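You operate a simulated robot arm through the tools that you are given. There is no shell and no other tool. Be economical: measure what you need, move in short steps, check, and stop when the job is done.

Carry out the task below with a simulated robot arm. There is one attempt and no reset: what you move stays moved.

TASK
Put the collar and the wad from the top of the grading bench in the bowl.
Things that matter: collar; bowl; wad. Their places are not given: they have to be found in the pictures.

It is judged by the outcome, as a careful person would: the job done as asked, and still so three seconds after it is handed in. It fails if anything else is knocked over, pushed out of place, dropped, spilled or broken.

THE ROBOT
A 6-joint arm with a two-finger parallel gripper, fixed in place. Base frame: the origin is at the foot of the arm, x ahead of it, y to its left, z up; the work surface is at about z = 850. Lengths are in mm, angles in rad, forces in N, time in s.
With the tool pointing down near the work surface it reaches from about 260 to 680 mm from the base axis. Its first joint turns from -1.152 to 1.152 rad. Payload 2.9 kg.
Tool frame: the origin (TCP) lies between the finger pads and is the grasp point; the fingertips stand 30 mm ahead of it; z points along the fingers, y is the line along which they close. The gripper opens to 110 mm. The fingers are 20 mm wide and 10 mm thick; the gripper's body (48 by 112 mm) begins 55 mm behind the TCP.
Orientation is told as [roll, pitch, yaw] about the base's x, y, z axes, in that order, counted from this pose: with the fingers straight down and closing along the base's y, the tool's x points along the base's -x, its y along +y and its z along -z.

THE INTERFACE
- The arm moves only by the tool nudge_tool. Its argument "series" is a list of rows, each a list of 7 numbers: the closure, from 0 (fully open) to 1 (shut), then the shift along the tool's x, y, z in mm, then the turn, a rotation vector about the tool's x, y, z in rad. In form: [[jaw, tx, ty, tz, rx, ry, rz], ...]. A call has 1 to 8 rows; each row is the pose to reach, as a shift and turn from the pose commanded when the call began, along the tool's axes at that moment. A row lasts 0.2 s, in which the tool goes at most 50 mm and 0.15 rad; a call with a longer step from one row to the next is refused whole, and so is a gripper value outside its range. A pose out of reach is approached as far as the arm can. The call stops where the force on the tool passes 40 N (or 10 N more than at its start, if that is more) or the arm is blocked; 0.2 s more then pass. The fingers move at their own pace (about 108 mm/s each) and stop on an object; they squeeze with about 24 N. The grip force told is the motor's: it shows also when the fingers shut on nothing. Time passes only in rows, and 0.2 s behind the last, so rows that repeat a pose let the fingers close. It gives the time, the measured TCP pose, the force on the tool (base axes), the opening and the grip force at its end, in the units of the frame above (readings bear some noise), and new pictures: "pictures" is both (left out), scene, wrist or none.
- Cameras (640 x 400 px; columns grow to the right, rows downward): "scene" is fixed at [82.5, 451.1, 1365.7]; the picture's right is [-0.60, -0.80, 0.00], its down [-0.58, 0.44, -0.69] and it looks along [0.55, -0.41, -0.73] (base axes); focal length 254 px, centre (320, 200). "wrist" rides on the gripper at [-36, 0, -57] in the tool frame; the picture's right is [0.00, -1.00, 0.00], its down [0.97, 0.00, -0.24] and it looks along [0.24, 0.00, 0.97] (tool axes); focal length 218 px, centre (320, 200).
- point_at(camera, pixels): there is no depth. For up to 12 entries [column, row, z] of the newest picture of that camera ("zoom" is the newest enlarged one), the place [x, y] in the base frame at which the ray of that pixel passes the height z, good to about 2 mm. No time passes.
- zoom(camera, box): a new picture of the part [left, top, right, bottom] of that camera's present view, enlarged. No time passes.
- finish_job(): hands the job in; it is judged then, once.

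Work in short steps. Measure before you move; look again where a grasp or a placing could have gone wrong, and mend it. You have 60 turns and 120 pictures in all, the two below and enlarged ones among them. Open the gripper and draw the arm clear of the work before you hand the job in, unless the task says otherwise; then end with one line.

The tools are called by a JSON object that holds its "api" and its "payload". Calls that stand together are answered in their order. nudge_tool: Moves the arm, as the interface text tells. Its arguments: {"type":"object","properties":{"series":{"type":"array","items":{"type":"array","items":{"type":"number"}}},"pictures":{"type":"string","enum":["both","scene","wrist","none"]}},"required":["series"]} The other tools are called the same way: point_at (camera, pixels) gives the place at which the rays of pixels pass given heights; zoom (camera, box) takes an enlarged picture of a part of a camera's view; finish_job () hands the job in.

At the start:

```text
clock: 0.0
tcp_pos: [406.8, 39.2, 1112.5]
orientation: [-0.001, -0.001, 0.0]
contact_force: [0.3, 0.2, 0.7]
finger_gap: 109.9
grasp_force: 0.0
```

scene: 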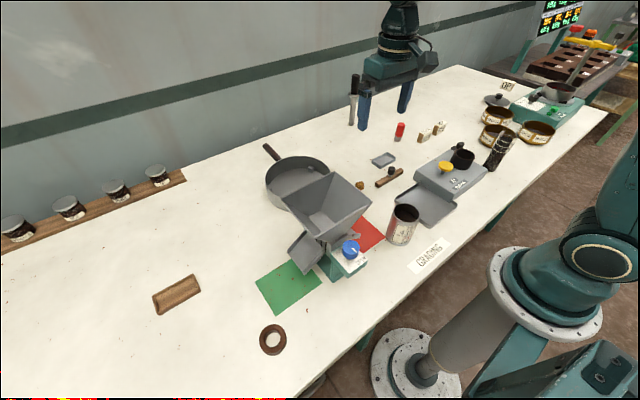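
wrist: 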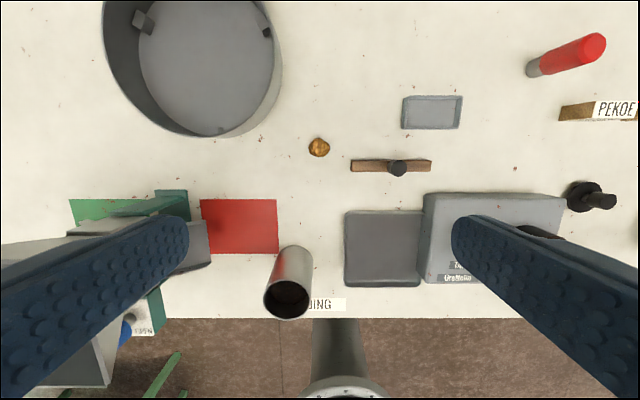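

The scene shows several candidates: a ring near (272,339), a small lump near (360,185), a pan near (300,180), and bowls on the right. I'll zoom in to identify them.

{"api": "zoom", "payload": {"camera": "scene", "box": [340, 110, 480, 200]}}

{"api": "zoom", "payload": {"camera": "scene", "box": [220, 130, 440, 370]}}

{"api": "zoom", "payload": {"camera": "scene", "box": [460, 60, 640, 180]}}

```text
4.44 times, centred on (410, 155) of scene
```

zoom: 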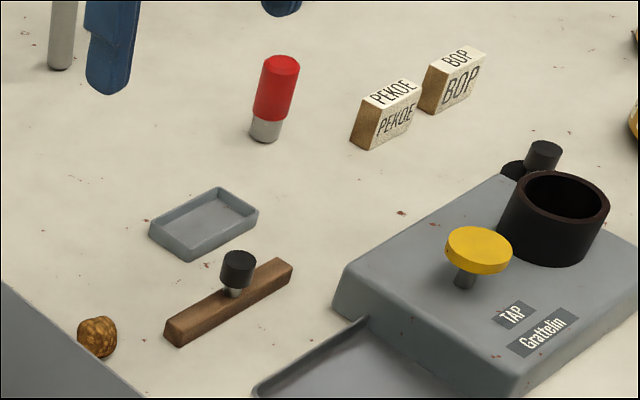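

```text
1.67 times, centred on (330, 250) of scene
```

zoom: 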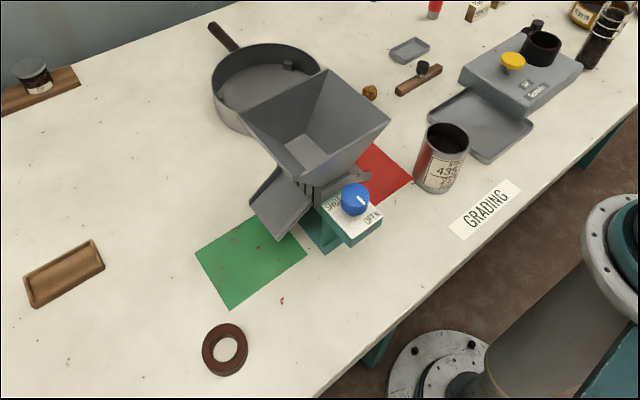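

```text
3.33 times, centred on (550, 120) of scene
```

zoom: 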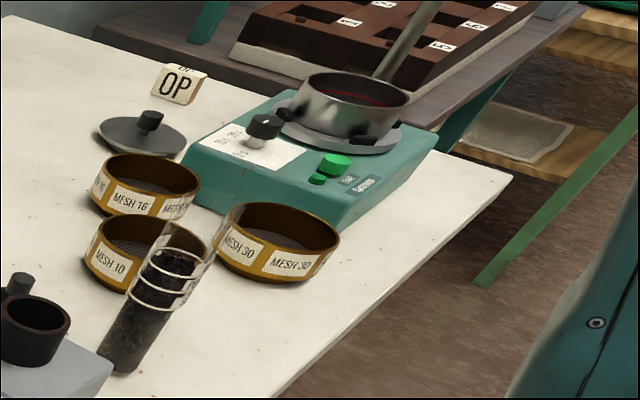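

Now I'll look at the pan, the lump and the tapper more closely.

{"api": "zoom", "payload": {"camera": "wrist", "box": [80, 0, 480, 250]}}

{"api": "zoom", "payload": {"camera": "scene", "box": [250, 130, 350, 220]}}

{"api": "point_at", "payload": {"camera": "scene", "pixels": [[272, 339, 855], [361, 186, 860], [300, 185, 855], [267, 190, 890], [336, 180, 890], [558, 90, 930], [176, 293, 855], [407, 212, 930], [259, 340, 855], [286, 338, 855], [348, 247, 930], [461, 158, 930]]}}

{"api": "point_at", "payload": {"camera": "wrist", "pixels": [[319, 147, 860], [207, 70, 855], [104, 60, 900], [281, 60, 900], [200, 137, 900]]}}

```text
1.60 times, centred on (280, 125) of wrist
```

zoom: 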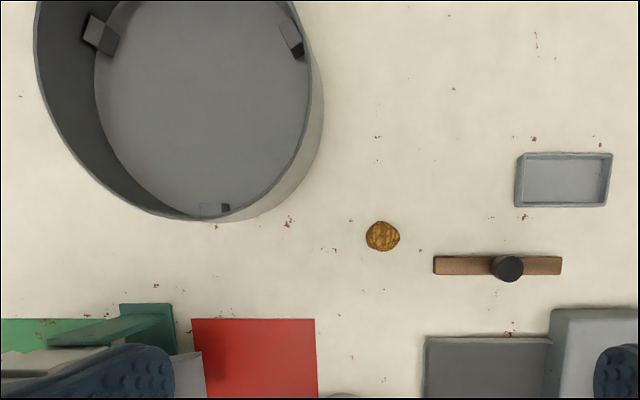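

```text
4.44 times, centred on (300, 175) of scene
```

zoom: 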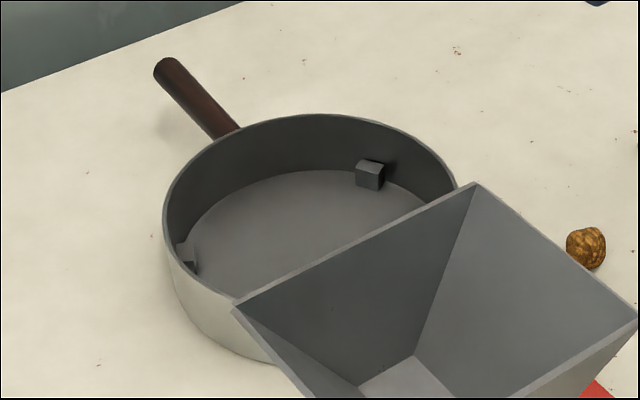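

```text
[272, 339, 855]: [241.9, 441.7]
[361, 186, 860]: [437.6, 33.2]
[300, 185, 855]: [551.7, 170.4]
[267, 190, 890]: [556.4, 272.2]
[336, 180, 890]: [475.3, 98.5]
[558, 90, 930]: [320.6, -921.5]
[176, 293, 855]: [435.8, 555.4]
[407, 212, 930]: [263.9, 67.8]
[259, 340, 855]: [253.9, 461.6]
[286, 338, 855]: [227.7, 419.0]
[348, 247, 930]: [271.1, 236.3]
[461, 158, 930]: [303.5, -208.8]
```

```text
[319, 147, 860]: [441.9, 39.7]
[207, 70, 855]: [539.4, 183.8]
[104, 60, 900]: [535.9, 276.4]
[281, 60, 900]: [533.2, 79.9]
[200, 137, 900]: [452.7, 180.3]
```

The handled pan centred near (540,180) is the only reachable bowl. The lump near (440,38) is the wad and the brown ring near (242,442) is the collar. I'll move above the wad with the jaws half closed.

{"api": "nudge_tool", "payload": {"series": [[0.45, -20, 0, 30, 0, 0, 0], [0.45, -34, -1, 70, 0, 0, 0], [0.45, -34, -1, 112, 0, 0, 0], [0.45, -34, -1, 142, 0, 0, 0]]}}

{"api": "point_at", "payload": {"camera": "scene", "pixels": [[370, 203, 1030], [370, 203, 980], [331, 172, 1030], [331, 172, 980]]}}

```text
clock: 1.0
tcp_pos: [440.7, 39.9, 969.1]
orientation: [0.001, -0.001, 0.0]
contact_force: [-0.4, 0.8, -0.5]
finger_gap: 60.4
grasp_force: 0.0
```

scene: 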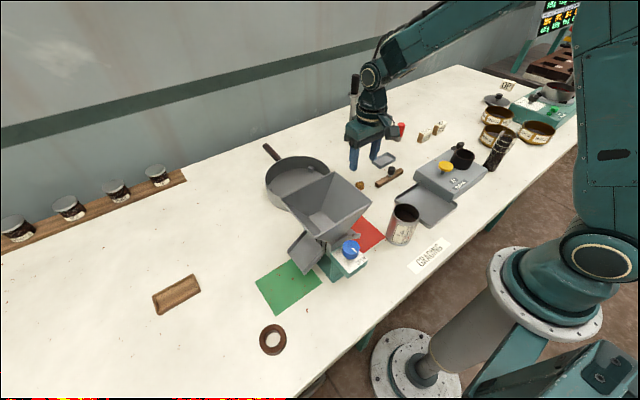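
wrist: 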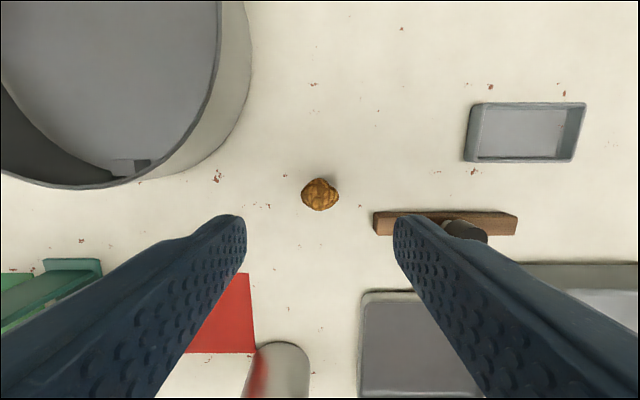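

```text
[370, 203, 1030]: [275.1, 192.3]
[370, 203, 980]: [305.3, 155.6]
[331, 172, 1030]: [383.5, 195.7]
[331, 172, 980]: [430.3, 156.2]
```

The wad is at wrist pixel (320,194). I'll measure it together with the bar end.

{"api": "point_at", "payload": {"camera": "wrist", "pixels": [[320, 194, 864], [301, 194, 864], [340, 194, 864], [320, 178, 864], [320, 211, 854], [373, 222, 865], [374, 210, 865], [140, 185, 910], [248, 60, 910]]}}

```text
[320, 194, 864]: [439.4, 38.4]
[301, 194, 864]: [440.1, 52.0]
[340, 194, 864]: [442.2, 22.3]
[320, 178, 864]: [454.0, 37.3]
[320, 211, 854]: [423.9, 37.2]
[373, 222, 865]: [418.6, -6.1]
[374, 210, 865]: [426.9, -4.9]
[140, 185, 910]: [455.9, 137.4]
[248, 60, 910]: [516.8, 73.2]
```

The wad is centred near (440,37.5) and about 28 mm wide. I'll descend to a TCP z of about 884 and close.

{"api": "nudge_tool", "payload": {"series": [[0.45, 0, -2, 40, 0, 0, 0], [0.45, 0, -2, 70, 0, 0, 0], [0.45, 0, -2, 84, 0, 0, 0], [0.45, 0, -2, 84, 0, 0, 0], [1, 0, -2, 84, 0, 0, 0], [1, 0, -2, 84, 0, 0, 0], [1, 0, -2, 84, 0, 0, 0]]}}

```text
clock: 2.6
tcp_pos: [439.3, 37.4, 885.3]
orientation: [0.0, 0.0, -0.001]
contact_force: [0.1, 0.2, 0.3]
finger_gap: 21.3
grasp_force: 7.2
```

scene: 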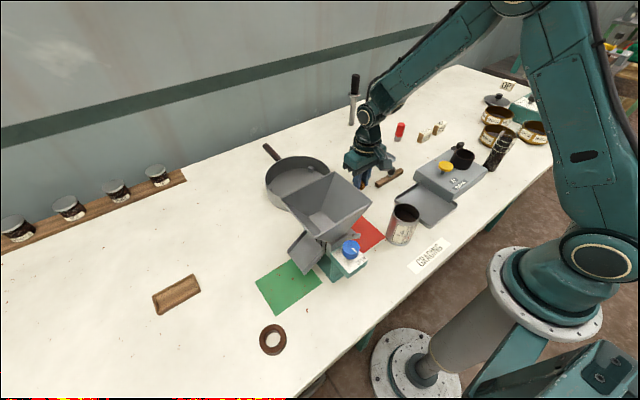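
wrist: 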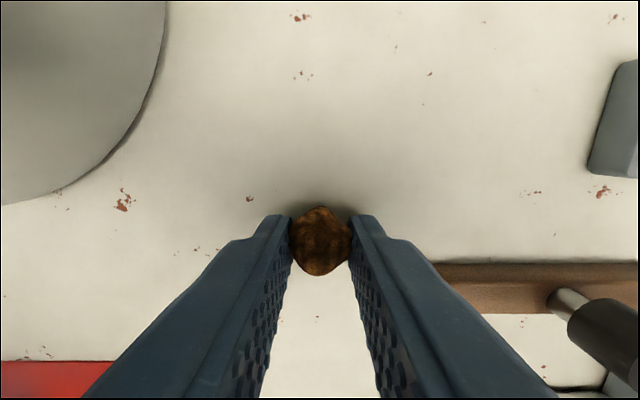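

The wad is between the fingers with a gap of 21 mm and a grip force of 7 N. I'll let the grip settle and lift.

{"api": "nudge_tool", "payload": {"series": [[1, 0, 0, 0, 0, 0, 0], [1, 0, 0, 0, 0, 0, 0], [1, 0, 0, -20, 0, 0, 0], [1, 0, 0, -50, 0, 0, 0], [1, 0, 0, -90, 0, 0, 0], [1, 0, 0, -120, 0, 0, 0]]}}

```text
clock: 4.0
tcp_pos: [441.4, 36.4, 1006.4]
orientation: [0.001, 0.0, 0.0]
contact_force: [-0.9, -0.4, 0.6]
finger_gap: 21.0
grasp_force: 7.8
```

scene: 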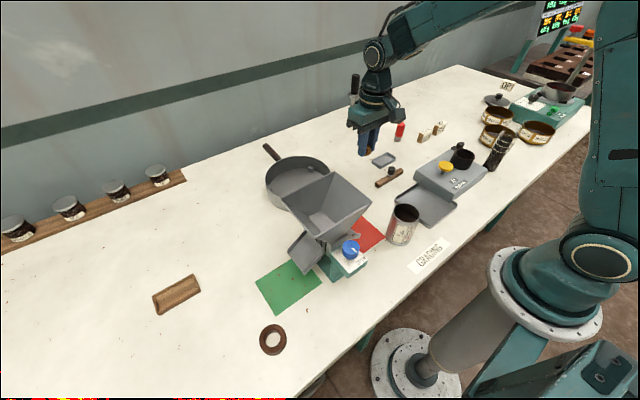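
wrist: 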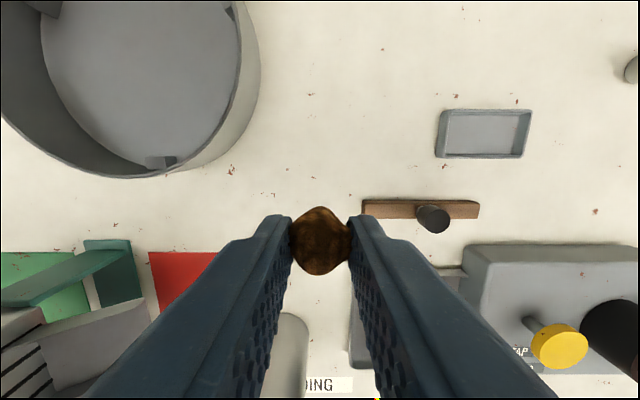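

The wad is held. I'll move over the bowl, going forward first and then left, clear of the hopper.

{"api": "nudge_tool", "payload": {"series": [[1, -40, 0, -20, 0, 0, 0], [1, -80, 0, -50, 0, 0, 0], [1, -110, 25, -50, 0, 0, 0], [1, -115, 65, -50, 0, 0, 0], [1, -115, 105, -50, 0, 0, 0], [1, -115, 135, -50, 0, 0, 0], [1, -115, 135, -50, 0, 0, 0]]}}

```text
clock: 5.6
tcp_pos: [553.9, 170.3, 1054.4]
orientation: [0.001, 0.0, 0.0]
contact_force: [0.0, -0.3, -0.4]
finger_gap: 21.2
grasp_force: 8.3
```

scene: 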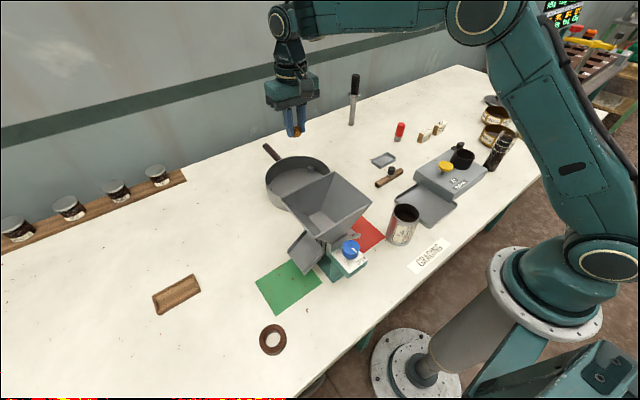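
wrist: 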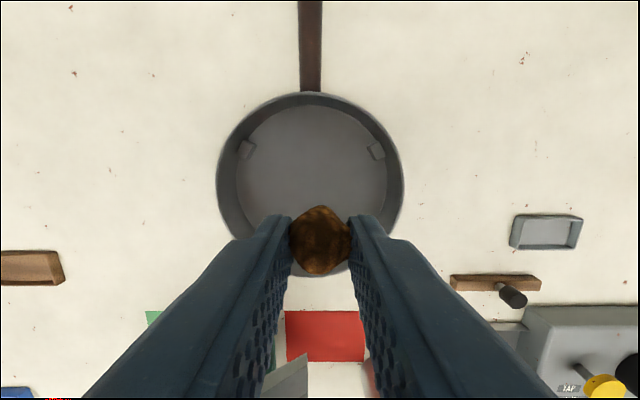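

The bowl is fully visible. I'll measure its rim and floor.

{"api": "point_at", "payload": {"camera": "wrist", "pixels": [[216, 185, 910], [404, 185, 910], [310, 92, 910], [310, 276, 910], [236, 175, 855], [387, 175, 855], [310, 104, 855], [246, 150, 880], [377, 150, 880]]}}

{"api": "point_at", "payload": {"camera": "scene", "pixels": [[265, 180, 910], [265, 180, 930], [265, 180, 890], [300, 157, 910], [300, 157, 890]]}}

```text
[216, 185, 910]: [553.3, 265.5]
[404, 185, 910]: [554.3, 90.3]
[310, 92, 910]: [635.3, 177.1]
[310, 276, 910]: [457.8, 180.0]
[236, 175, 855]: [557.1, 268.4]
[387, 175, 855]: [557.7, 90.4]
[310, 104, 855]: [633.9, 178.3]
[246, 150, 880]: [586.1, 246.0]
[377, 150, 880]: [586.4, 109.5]
```

```text
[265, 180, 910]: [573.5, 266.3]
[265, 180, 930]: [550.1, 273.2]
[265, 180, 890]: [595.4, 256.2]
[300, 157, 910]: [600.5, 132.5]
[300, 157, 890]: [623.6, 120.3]
```

The bowl centre is about (547,179), with radius 88, rim height about 910 and floor about 855. I'll lower the wad at about (562,150), off-centre, and release.

{"api": "nudge_tool", "payload": {"series": [[1, -8, -20, 30, 0, 0, 0], [1, -8, -20, 75, 0, 0, 0], [1, -8, -20, 115, 0, 0, 0], [1, -8, -20, 145, 0, 0, 0], [1, -8, -20, 160, 0, 0, 0], [1, -8, -20, 160, 0, 0, 0], [0.6, -8, -20, 160, 0, 0, 0], [0.6, -8, -20, 160, 0, 0, 0]]}}

```text
clock: 7.4
tcp_pos: [563.8, 149.8, 895.0]
orientation: [0.0, 0.002, -0.001]
contact_force: [1.0, -0.8, 1.1]
finger_gap: 44.0
grasp_force: 0.0
```

scene: 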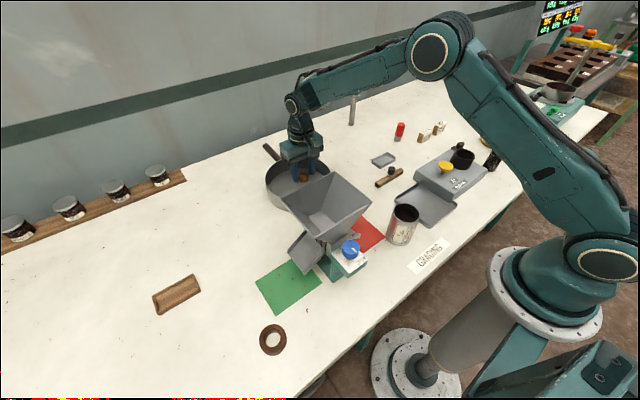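
wrist: 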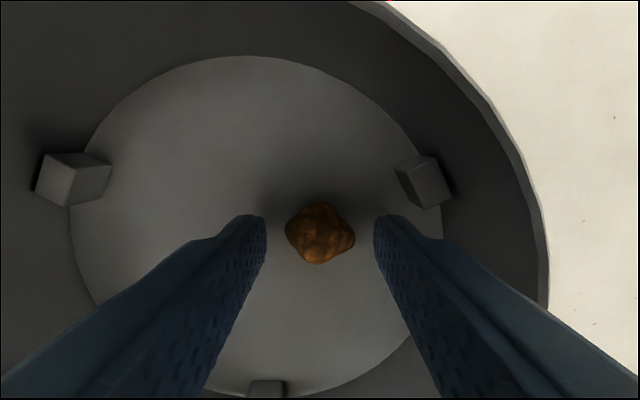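

The wad rests in the bowl at (320,233). I'll lift straight up.

{"api": "nudge_tool", "payload": {"series": [[0.6, 0, 0, -40, 0, 0, 0], [0.6, 0, 0, -90, 0, 0, 0], [0.6, 0, 0, -140, 0, 0, 0], [0.6, 0, 0, -180, 0, 0, 0], [0.6, 0, 0, -215, 0, 0, 0], [0.6, 0, 40, -225, 0, 0, 0], [0.6, 10, 85, -225, 0, 0, 0], [0.6, 20, 130, -225, 0, 0, 0]]}}

```text
clock: 9.2
tcp_pos: [541.7, 281.5, 1121.8]
orientation: [0.0, 0.0, 0.0]
contact_force: [0.6, 1.1, 0.7]
finger_gap: 43.9
grasp_force: 0.1
```

scene: 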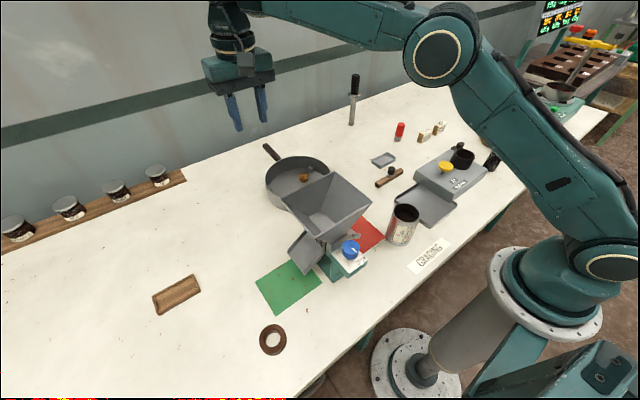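
wrist: 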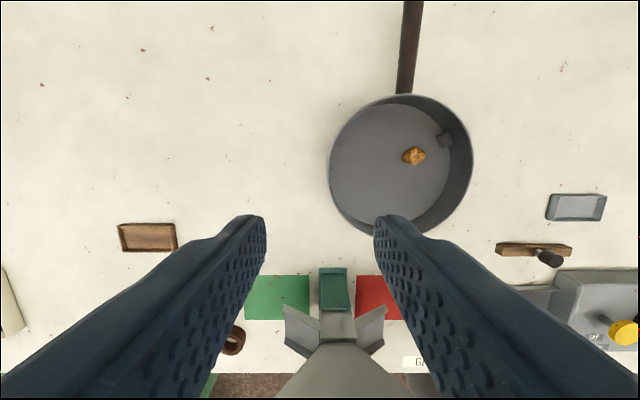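

The wad is in the bowl. I'll swing toward the collar along an arc at z of about 1120, staying clear of the hopper.

{"api": "nudge_tool", "payload": {"series": [[0.3, 31, 33, 0, 0, 0, 0], [0.3, 66, 68, 0, 0, 0, 0], [0.3, 101, 103, 0, 0, 0, 0], [0.3, 141, 130, 0, 0, 0, 0], [0.3, 181, 148, 0, 0, 0, 0], [0.3, 226, 158, 0, 0, 0, 0], [0.3, 256, 160, 20, 0, 0, 0], [0.3, 281, 160, 60, 0, 0, 0]]}}

```text
clock: 11.0
tcp_pos: [263.1, 441.0, 1062.0]
orientation: [0.001, 0.001, 0.0]
contact_force: [-0.4, 0.9, -0.5]
finger_gap: 77.0
grasp_force: 0.1
```

scene: 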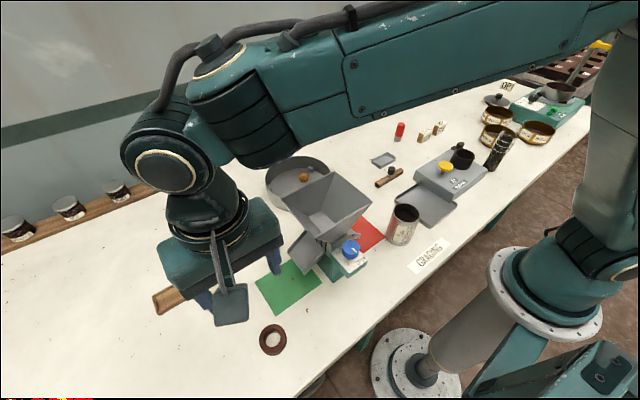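
wrist: 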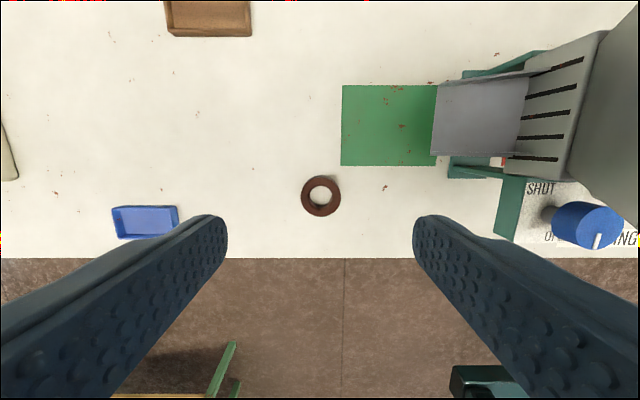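

The collar is at wrist (321,196). I'll measure it and its neighbours.

{"api": "point_at", "payload": {"camera": "wrist", "pixels": [[321, 196, 860], [301, 196, 860], [341, 196, 860], [321, 176, 860], [321, 217, 860], [495, 230, 900], [430, 155, 900], [505, 170, 990], [178, 220, 860], [320, 258, 850]]}}

{"api": "zoom", "payload": {"camera": "wrist", "box": [270, 150, 370, 240]}}

{"api": "zoom", "payload": {"camera": "scene", "box": [200, 270, 340, 370]}}

```text
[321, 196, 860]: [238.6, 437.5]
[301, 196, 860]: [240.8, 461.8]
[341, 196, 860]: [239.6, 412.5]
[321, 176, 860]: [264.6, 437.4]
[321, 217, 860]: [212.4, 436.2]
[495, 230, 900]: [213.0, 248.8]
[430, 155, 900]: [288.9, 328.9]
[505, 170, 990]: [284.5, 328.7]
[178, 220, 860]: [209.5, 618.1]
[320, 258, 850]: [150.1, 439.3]
```

```text
4.44 times, centred on (320, 195) of wrist
```

zoom: 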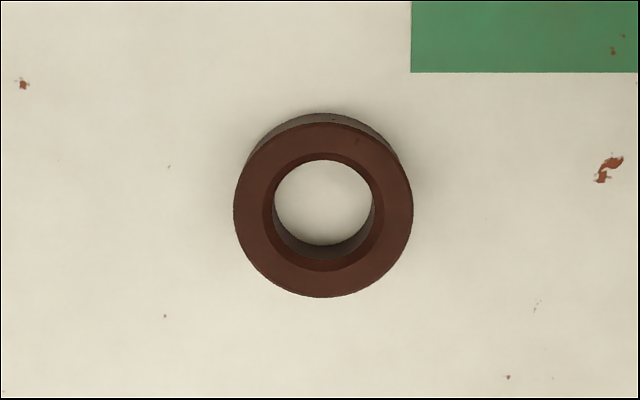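

```text
4.00 times, centred on (270, 320) of scene
```

zoom: 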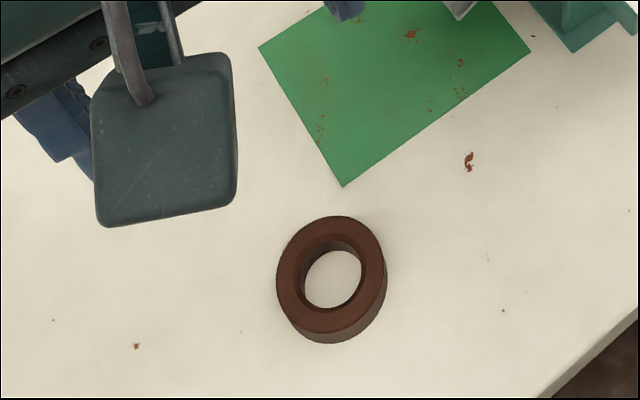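

The collar is about 47 mm across, centred near (239,437.5). I'll centre above it and go down to z of about 940 for a check.

{"api": "nudge_tool", "payload": {"series": [[0.25, 24, -3.5, 30, 0, 0, 0], [0.25, 24, -3.5, 75, 0, 0, 0], [0.25, 24, -3.5, 120, 0, 0, 0], [0.25, 24, -3.5, 120, 0, 0, 0]], "pictures": "wrist"}}

{"api": "point_at", "payload": {"camera": "wrist", "pixels": [[320, 200, 863]]}}

```text
clock: 12.0
tcp_pos: [238.7, 439.0, 939.5]
orientation: [0.001, 0.0, -0.001]
contact_force: [-0.1, 0.1, -0.3]
finger_gap: 82.6
grasp_force: 0.1
```

wrist: 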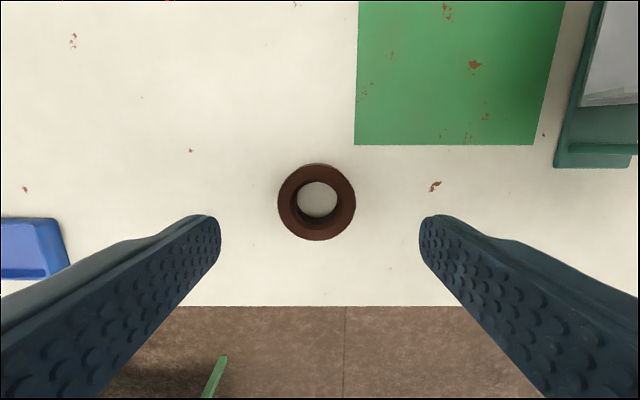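

```text
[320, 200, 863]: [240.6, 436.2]
```

The collar is centred between the fingers at (317,204). I'll descend and close.

{"api": "nudge_tool", "payload": {"series": [[0.25, 1, 0, 30, 0, 0, 0], [0.25, 1, 0, 50, 0, 0, 0], [0.25, 1, 0, 56, 0, 0, 0], [0.6, 1, 0, 56, 0, 0, 0], [1, 1, 0, 56, 0, 0, 0], [1, 1, 0, 56, 0, 0, 0], [1, 1, 0, 56, 0, 0, 0]], "pictures": "wrist"}}

```text
clock: 13.6
tcp_pos: [236.8, 436.6, 884.8]
orientation: [-0.002, -0.001, 0.0]
contact_force: [-0.4, 0.8, -1.0]
finger_gap: 46.0
grasp_force: 23.5
```

wrist: 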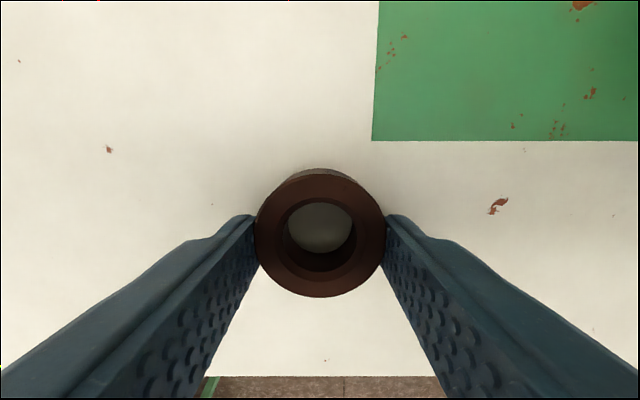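

The collar is gripped at 46 mm with 23.5 N. I'll lift and begin the arc back.

{"api": "nudge_tool", "payload": {"series": [[1, 0, 0, -20, 0, 0, 0], [1, 0, 0, -60, 0, 0, 0], [1, 0, 0, -105, 0, 0, 0], [1, 0, 0, -150, 0, 0, 0], [1, 0, 0, -195, 0, 0, 0], [1, -20, 0, -236, 0, 0, 0], [1, -60, 0, -236, 0, 0, 0], [1, -100, 0, -236, 0, 0, 0]], "pictures": "wrist"}}

```text
clock: 15.4
tcp_pos: [336.8, 437.3, 1118.3]
orientation: [0.001, 0.001, 0.001]
contact_force: [-0.4, -0.9, -2.8]
finger_gap: 45.9
grasp_force: 23.6
```

wrist: 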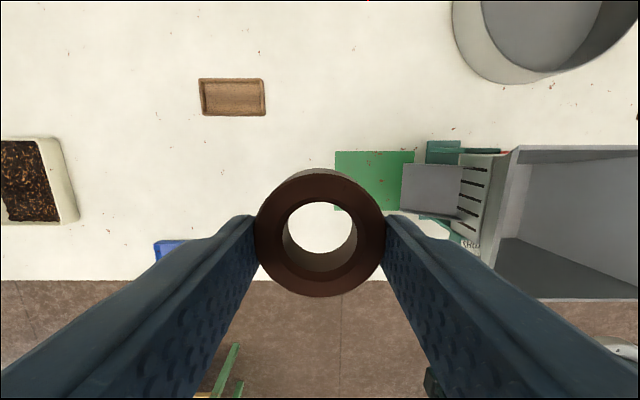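

The collar is held firmly. I'll continue the arc to above the bowl.

{"api": "nudge_tool", "payload": {"series": [[1, -38, -12, 0, 0, 0, 0], [1, -78, -32, 0, 0, 0, 0], [1, -113, -57, 0, 0, 0, 0], [1, -148, -87, 0, 0, 0, 0], [1, -178, -117, 0, 0, 0, 0], [1, -193, -157, 0, 0, 0, 0], [1, -198, -197, 0, 0, 0, 0], [1, -198, -232, 0, 0, 0, 0]]}}

```text
clock: 17.2
tcp_pos: [534.6, 207.5, 1122.7]
orientation: [0.001, 0.0, 0.001]
contact_force: [-0.1, 0.3, -2.7]
finger_gap: 46.0
grasp_force: 23.8
```

scene: 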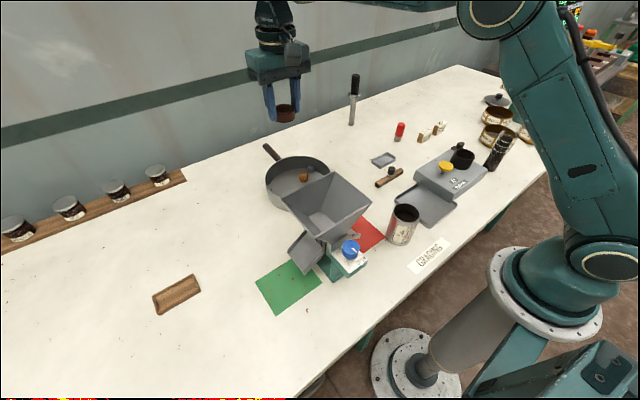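
wrist: 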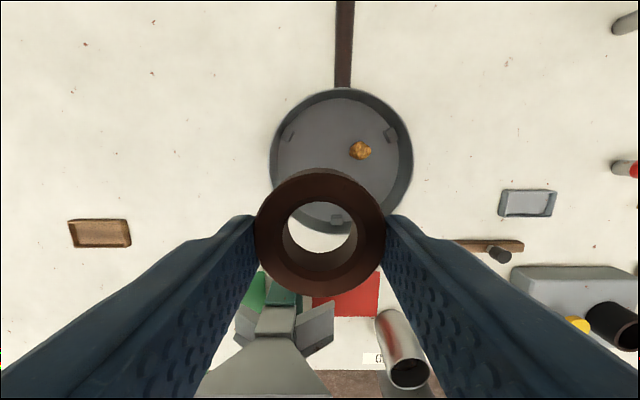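

The wad sits at (360,150) in the wrist view. I'll measure it before choosing where to lower the collar.

{"api": "point_at", "payload": {"camera": "wrist", "pixels": [[360, 150, 868], [270, 155, 910], [413, 155, 910], [337, 219, 880], [290, 134, 880], [391, 134, 880]]}}

```text
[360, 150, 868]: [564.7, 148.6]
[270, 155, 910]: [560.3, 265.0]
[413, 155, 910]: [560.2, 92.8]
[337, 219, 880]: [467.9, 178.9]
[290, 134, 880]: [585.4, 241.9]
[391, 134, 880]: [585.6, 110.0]
```

The wad is at (565,149), so I'll lower the collar at (530,202), which is clear of it. I'll release just above the floor.

{"api": "nudge_tool", "payload": {"series": [[1, 4, -5, 45, 0, 0, 0], [1, 4, -5, 90, 0, 0, 0], [1, 4, -5, 135, 0, 0, 0], [1, 4, -5, 180, 0, 0, 0], [1, 4, -5, 210, 0, 0, 0], [1, 4, -5, 226, 0, 0, 0], [1, 4, -5, 226, 0, 0, 0]]}}

```text
clock: 18.8
tcp_pos: [530.7, 201.3, 894.6]
orientation: [-0.001, 0.0, 0.001]
contact_force: [-0.1, 0.2, -1.6]
finger_gap: 46.0
grasp_force: 24.3
```

scene: 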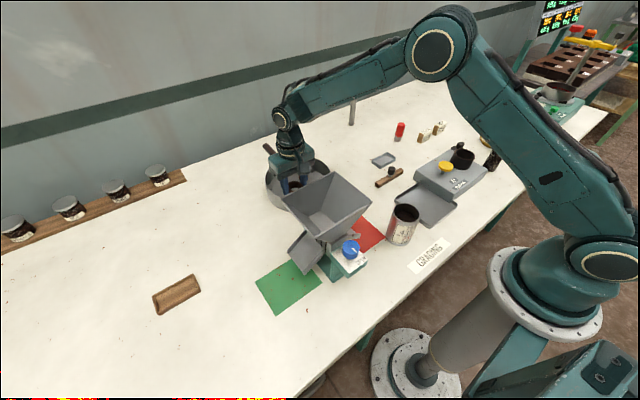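
wrist: 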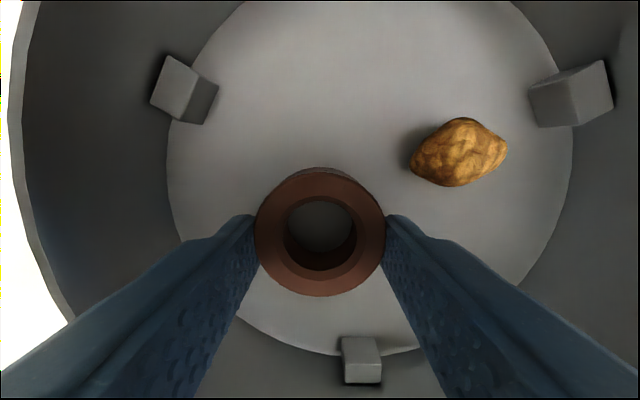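

The collar is just above the bowl floor and clear of the wad. I'll open a little, then lift.

{"api": "nudge_tool", "payload": {"series": [[1, 0, 0, 3, 0, 0, 0], [0.45, 0, 0, 3, 0, 0, 0], [0.45, 0, 0, 3, 0, 0, 0], [0.45, 0, 0, -10, 0, 0, 0], [0.45, 0, 0, -50, 0, 0, 0], [0.45, 0, 0, -100, 0, 0, 0], [0.45, 0, 0, -150, 0, 0, 0], [0.45, 0, 0, -200, 0, 0, 0]]}}

```text
clock: 20.6
tcp_pos: [530.3, 198.0, 1098.0]
orientation: [0.0, 0.0, -0.001]
contact_force: [0.0, -0.6, -0.2]
finger_gap: 60.4
grasp_force: 0.0
```

scene: 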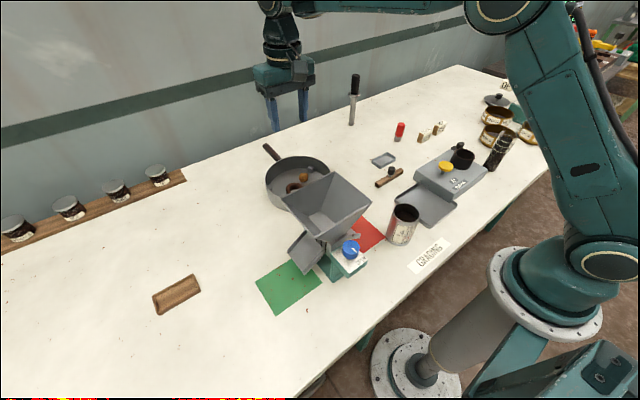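
wrist: 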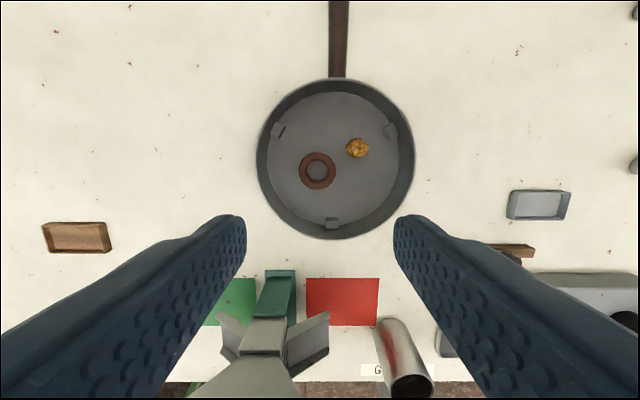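

Both objects are in the bowl and nothing else has moved. I'll draw the arm clear, opening the gripper fully.

{"api": "nudge_tool", "payload": {"series": [[0.2, 0, -40, -20, 0, 0, 0], [0, 20, -85, -20, 0, 0, 0], [0, 50, -120, -20, 0, 0, 0], [0, 85, -150, -20, 0, 0, 0], [0, 115, -160, -20, 0, 0, 0], [0, 115, -160, -20, 0, 0, 0]]}}

```text
clock: 22.0
tcp_pos: [417.4, 40.3, 1115.4]
orientation: [0.001, -0.001, 0.002]
contact_force: [-1.2, 0.7, 0.1]
finger_gap: 109.9
grasp_force: 0.1
```

scene: 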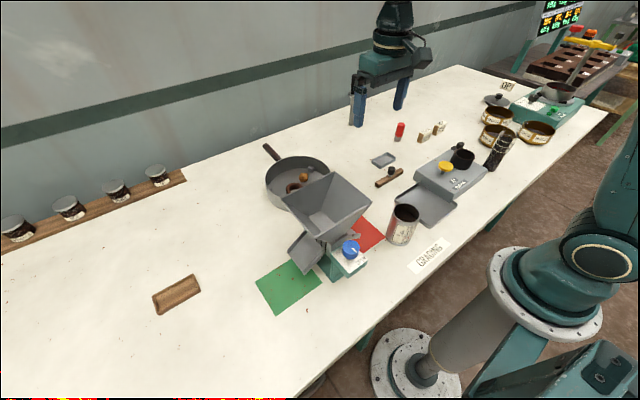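
wrist: 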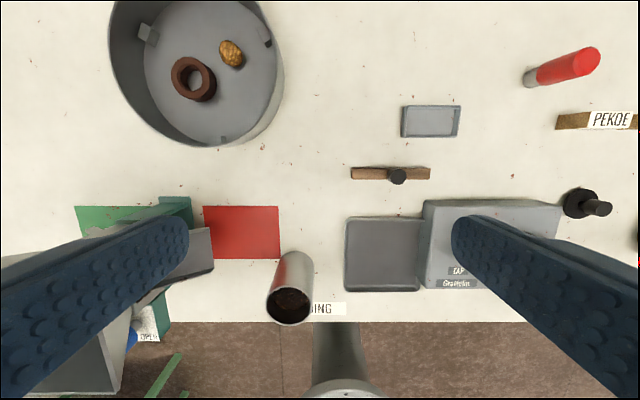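

Both pieces rest in the bowl, the rest of the bench looks unchanged, and the arm is clear with the gripper open. I'm handing in.

{"api": "finish_job", "payload": {}}

```text
The job is handed in.
```

The collar and the wad are both in the bowl (I took the handled pan on the bench to be the bowl), and nothing else looked moved in the last pictures.
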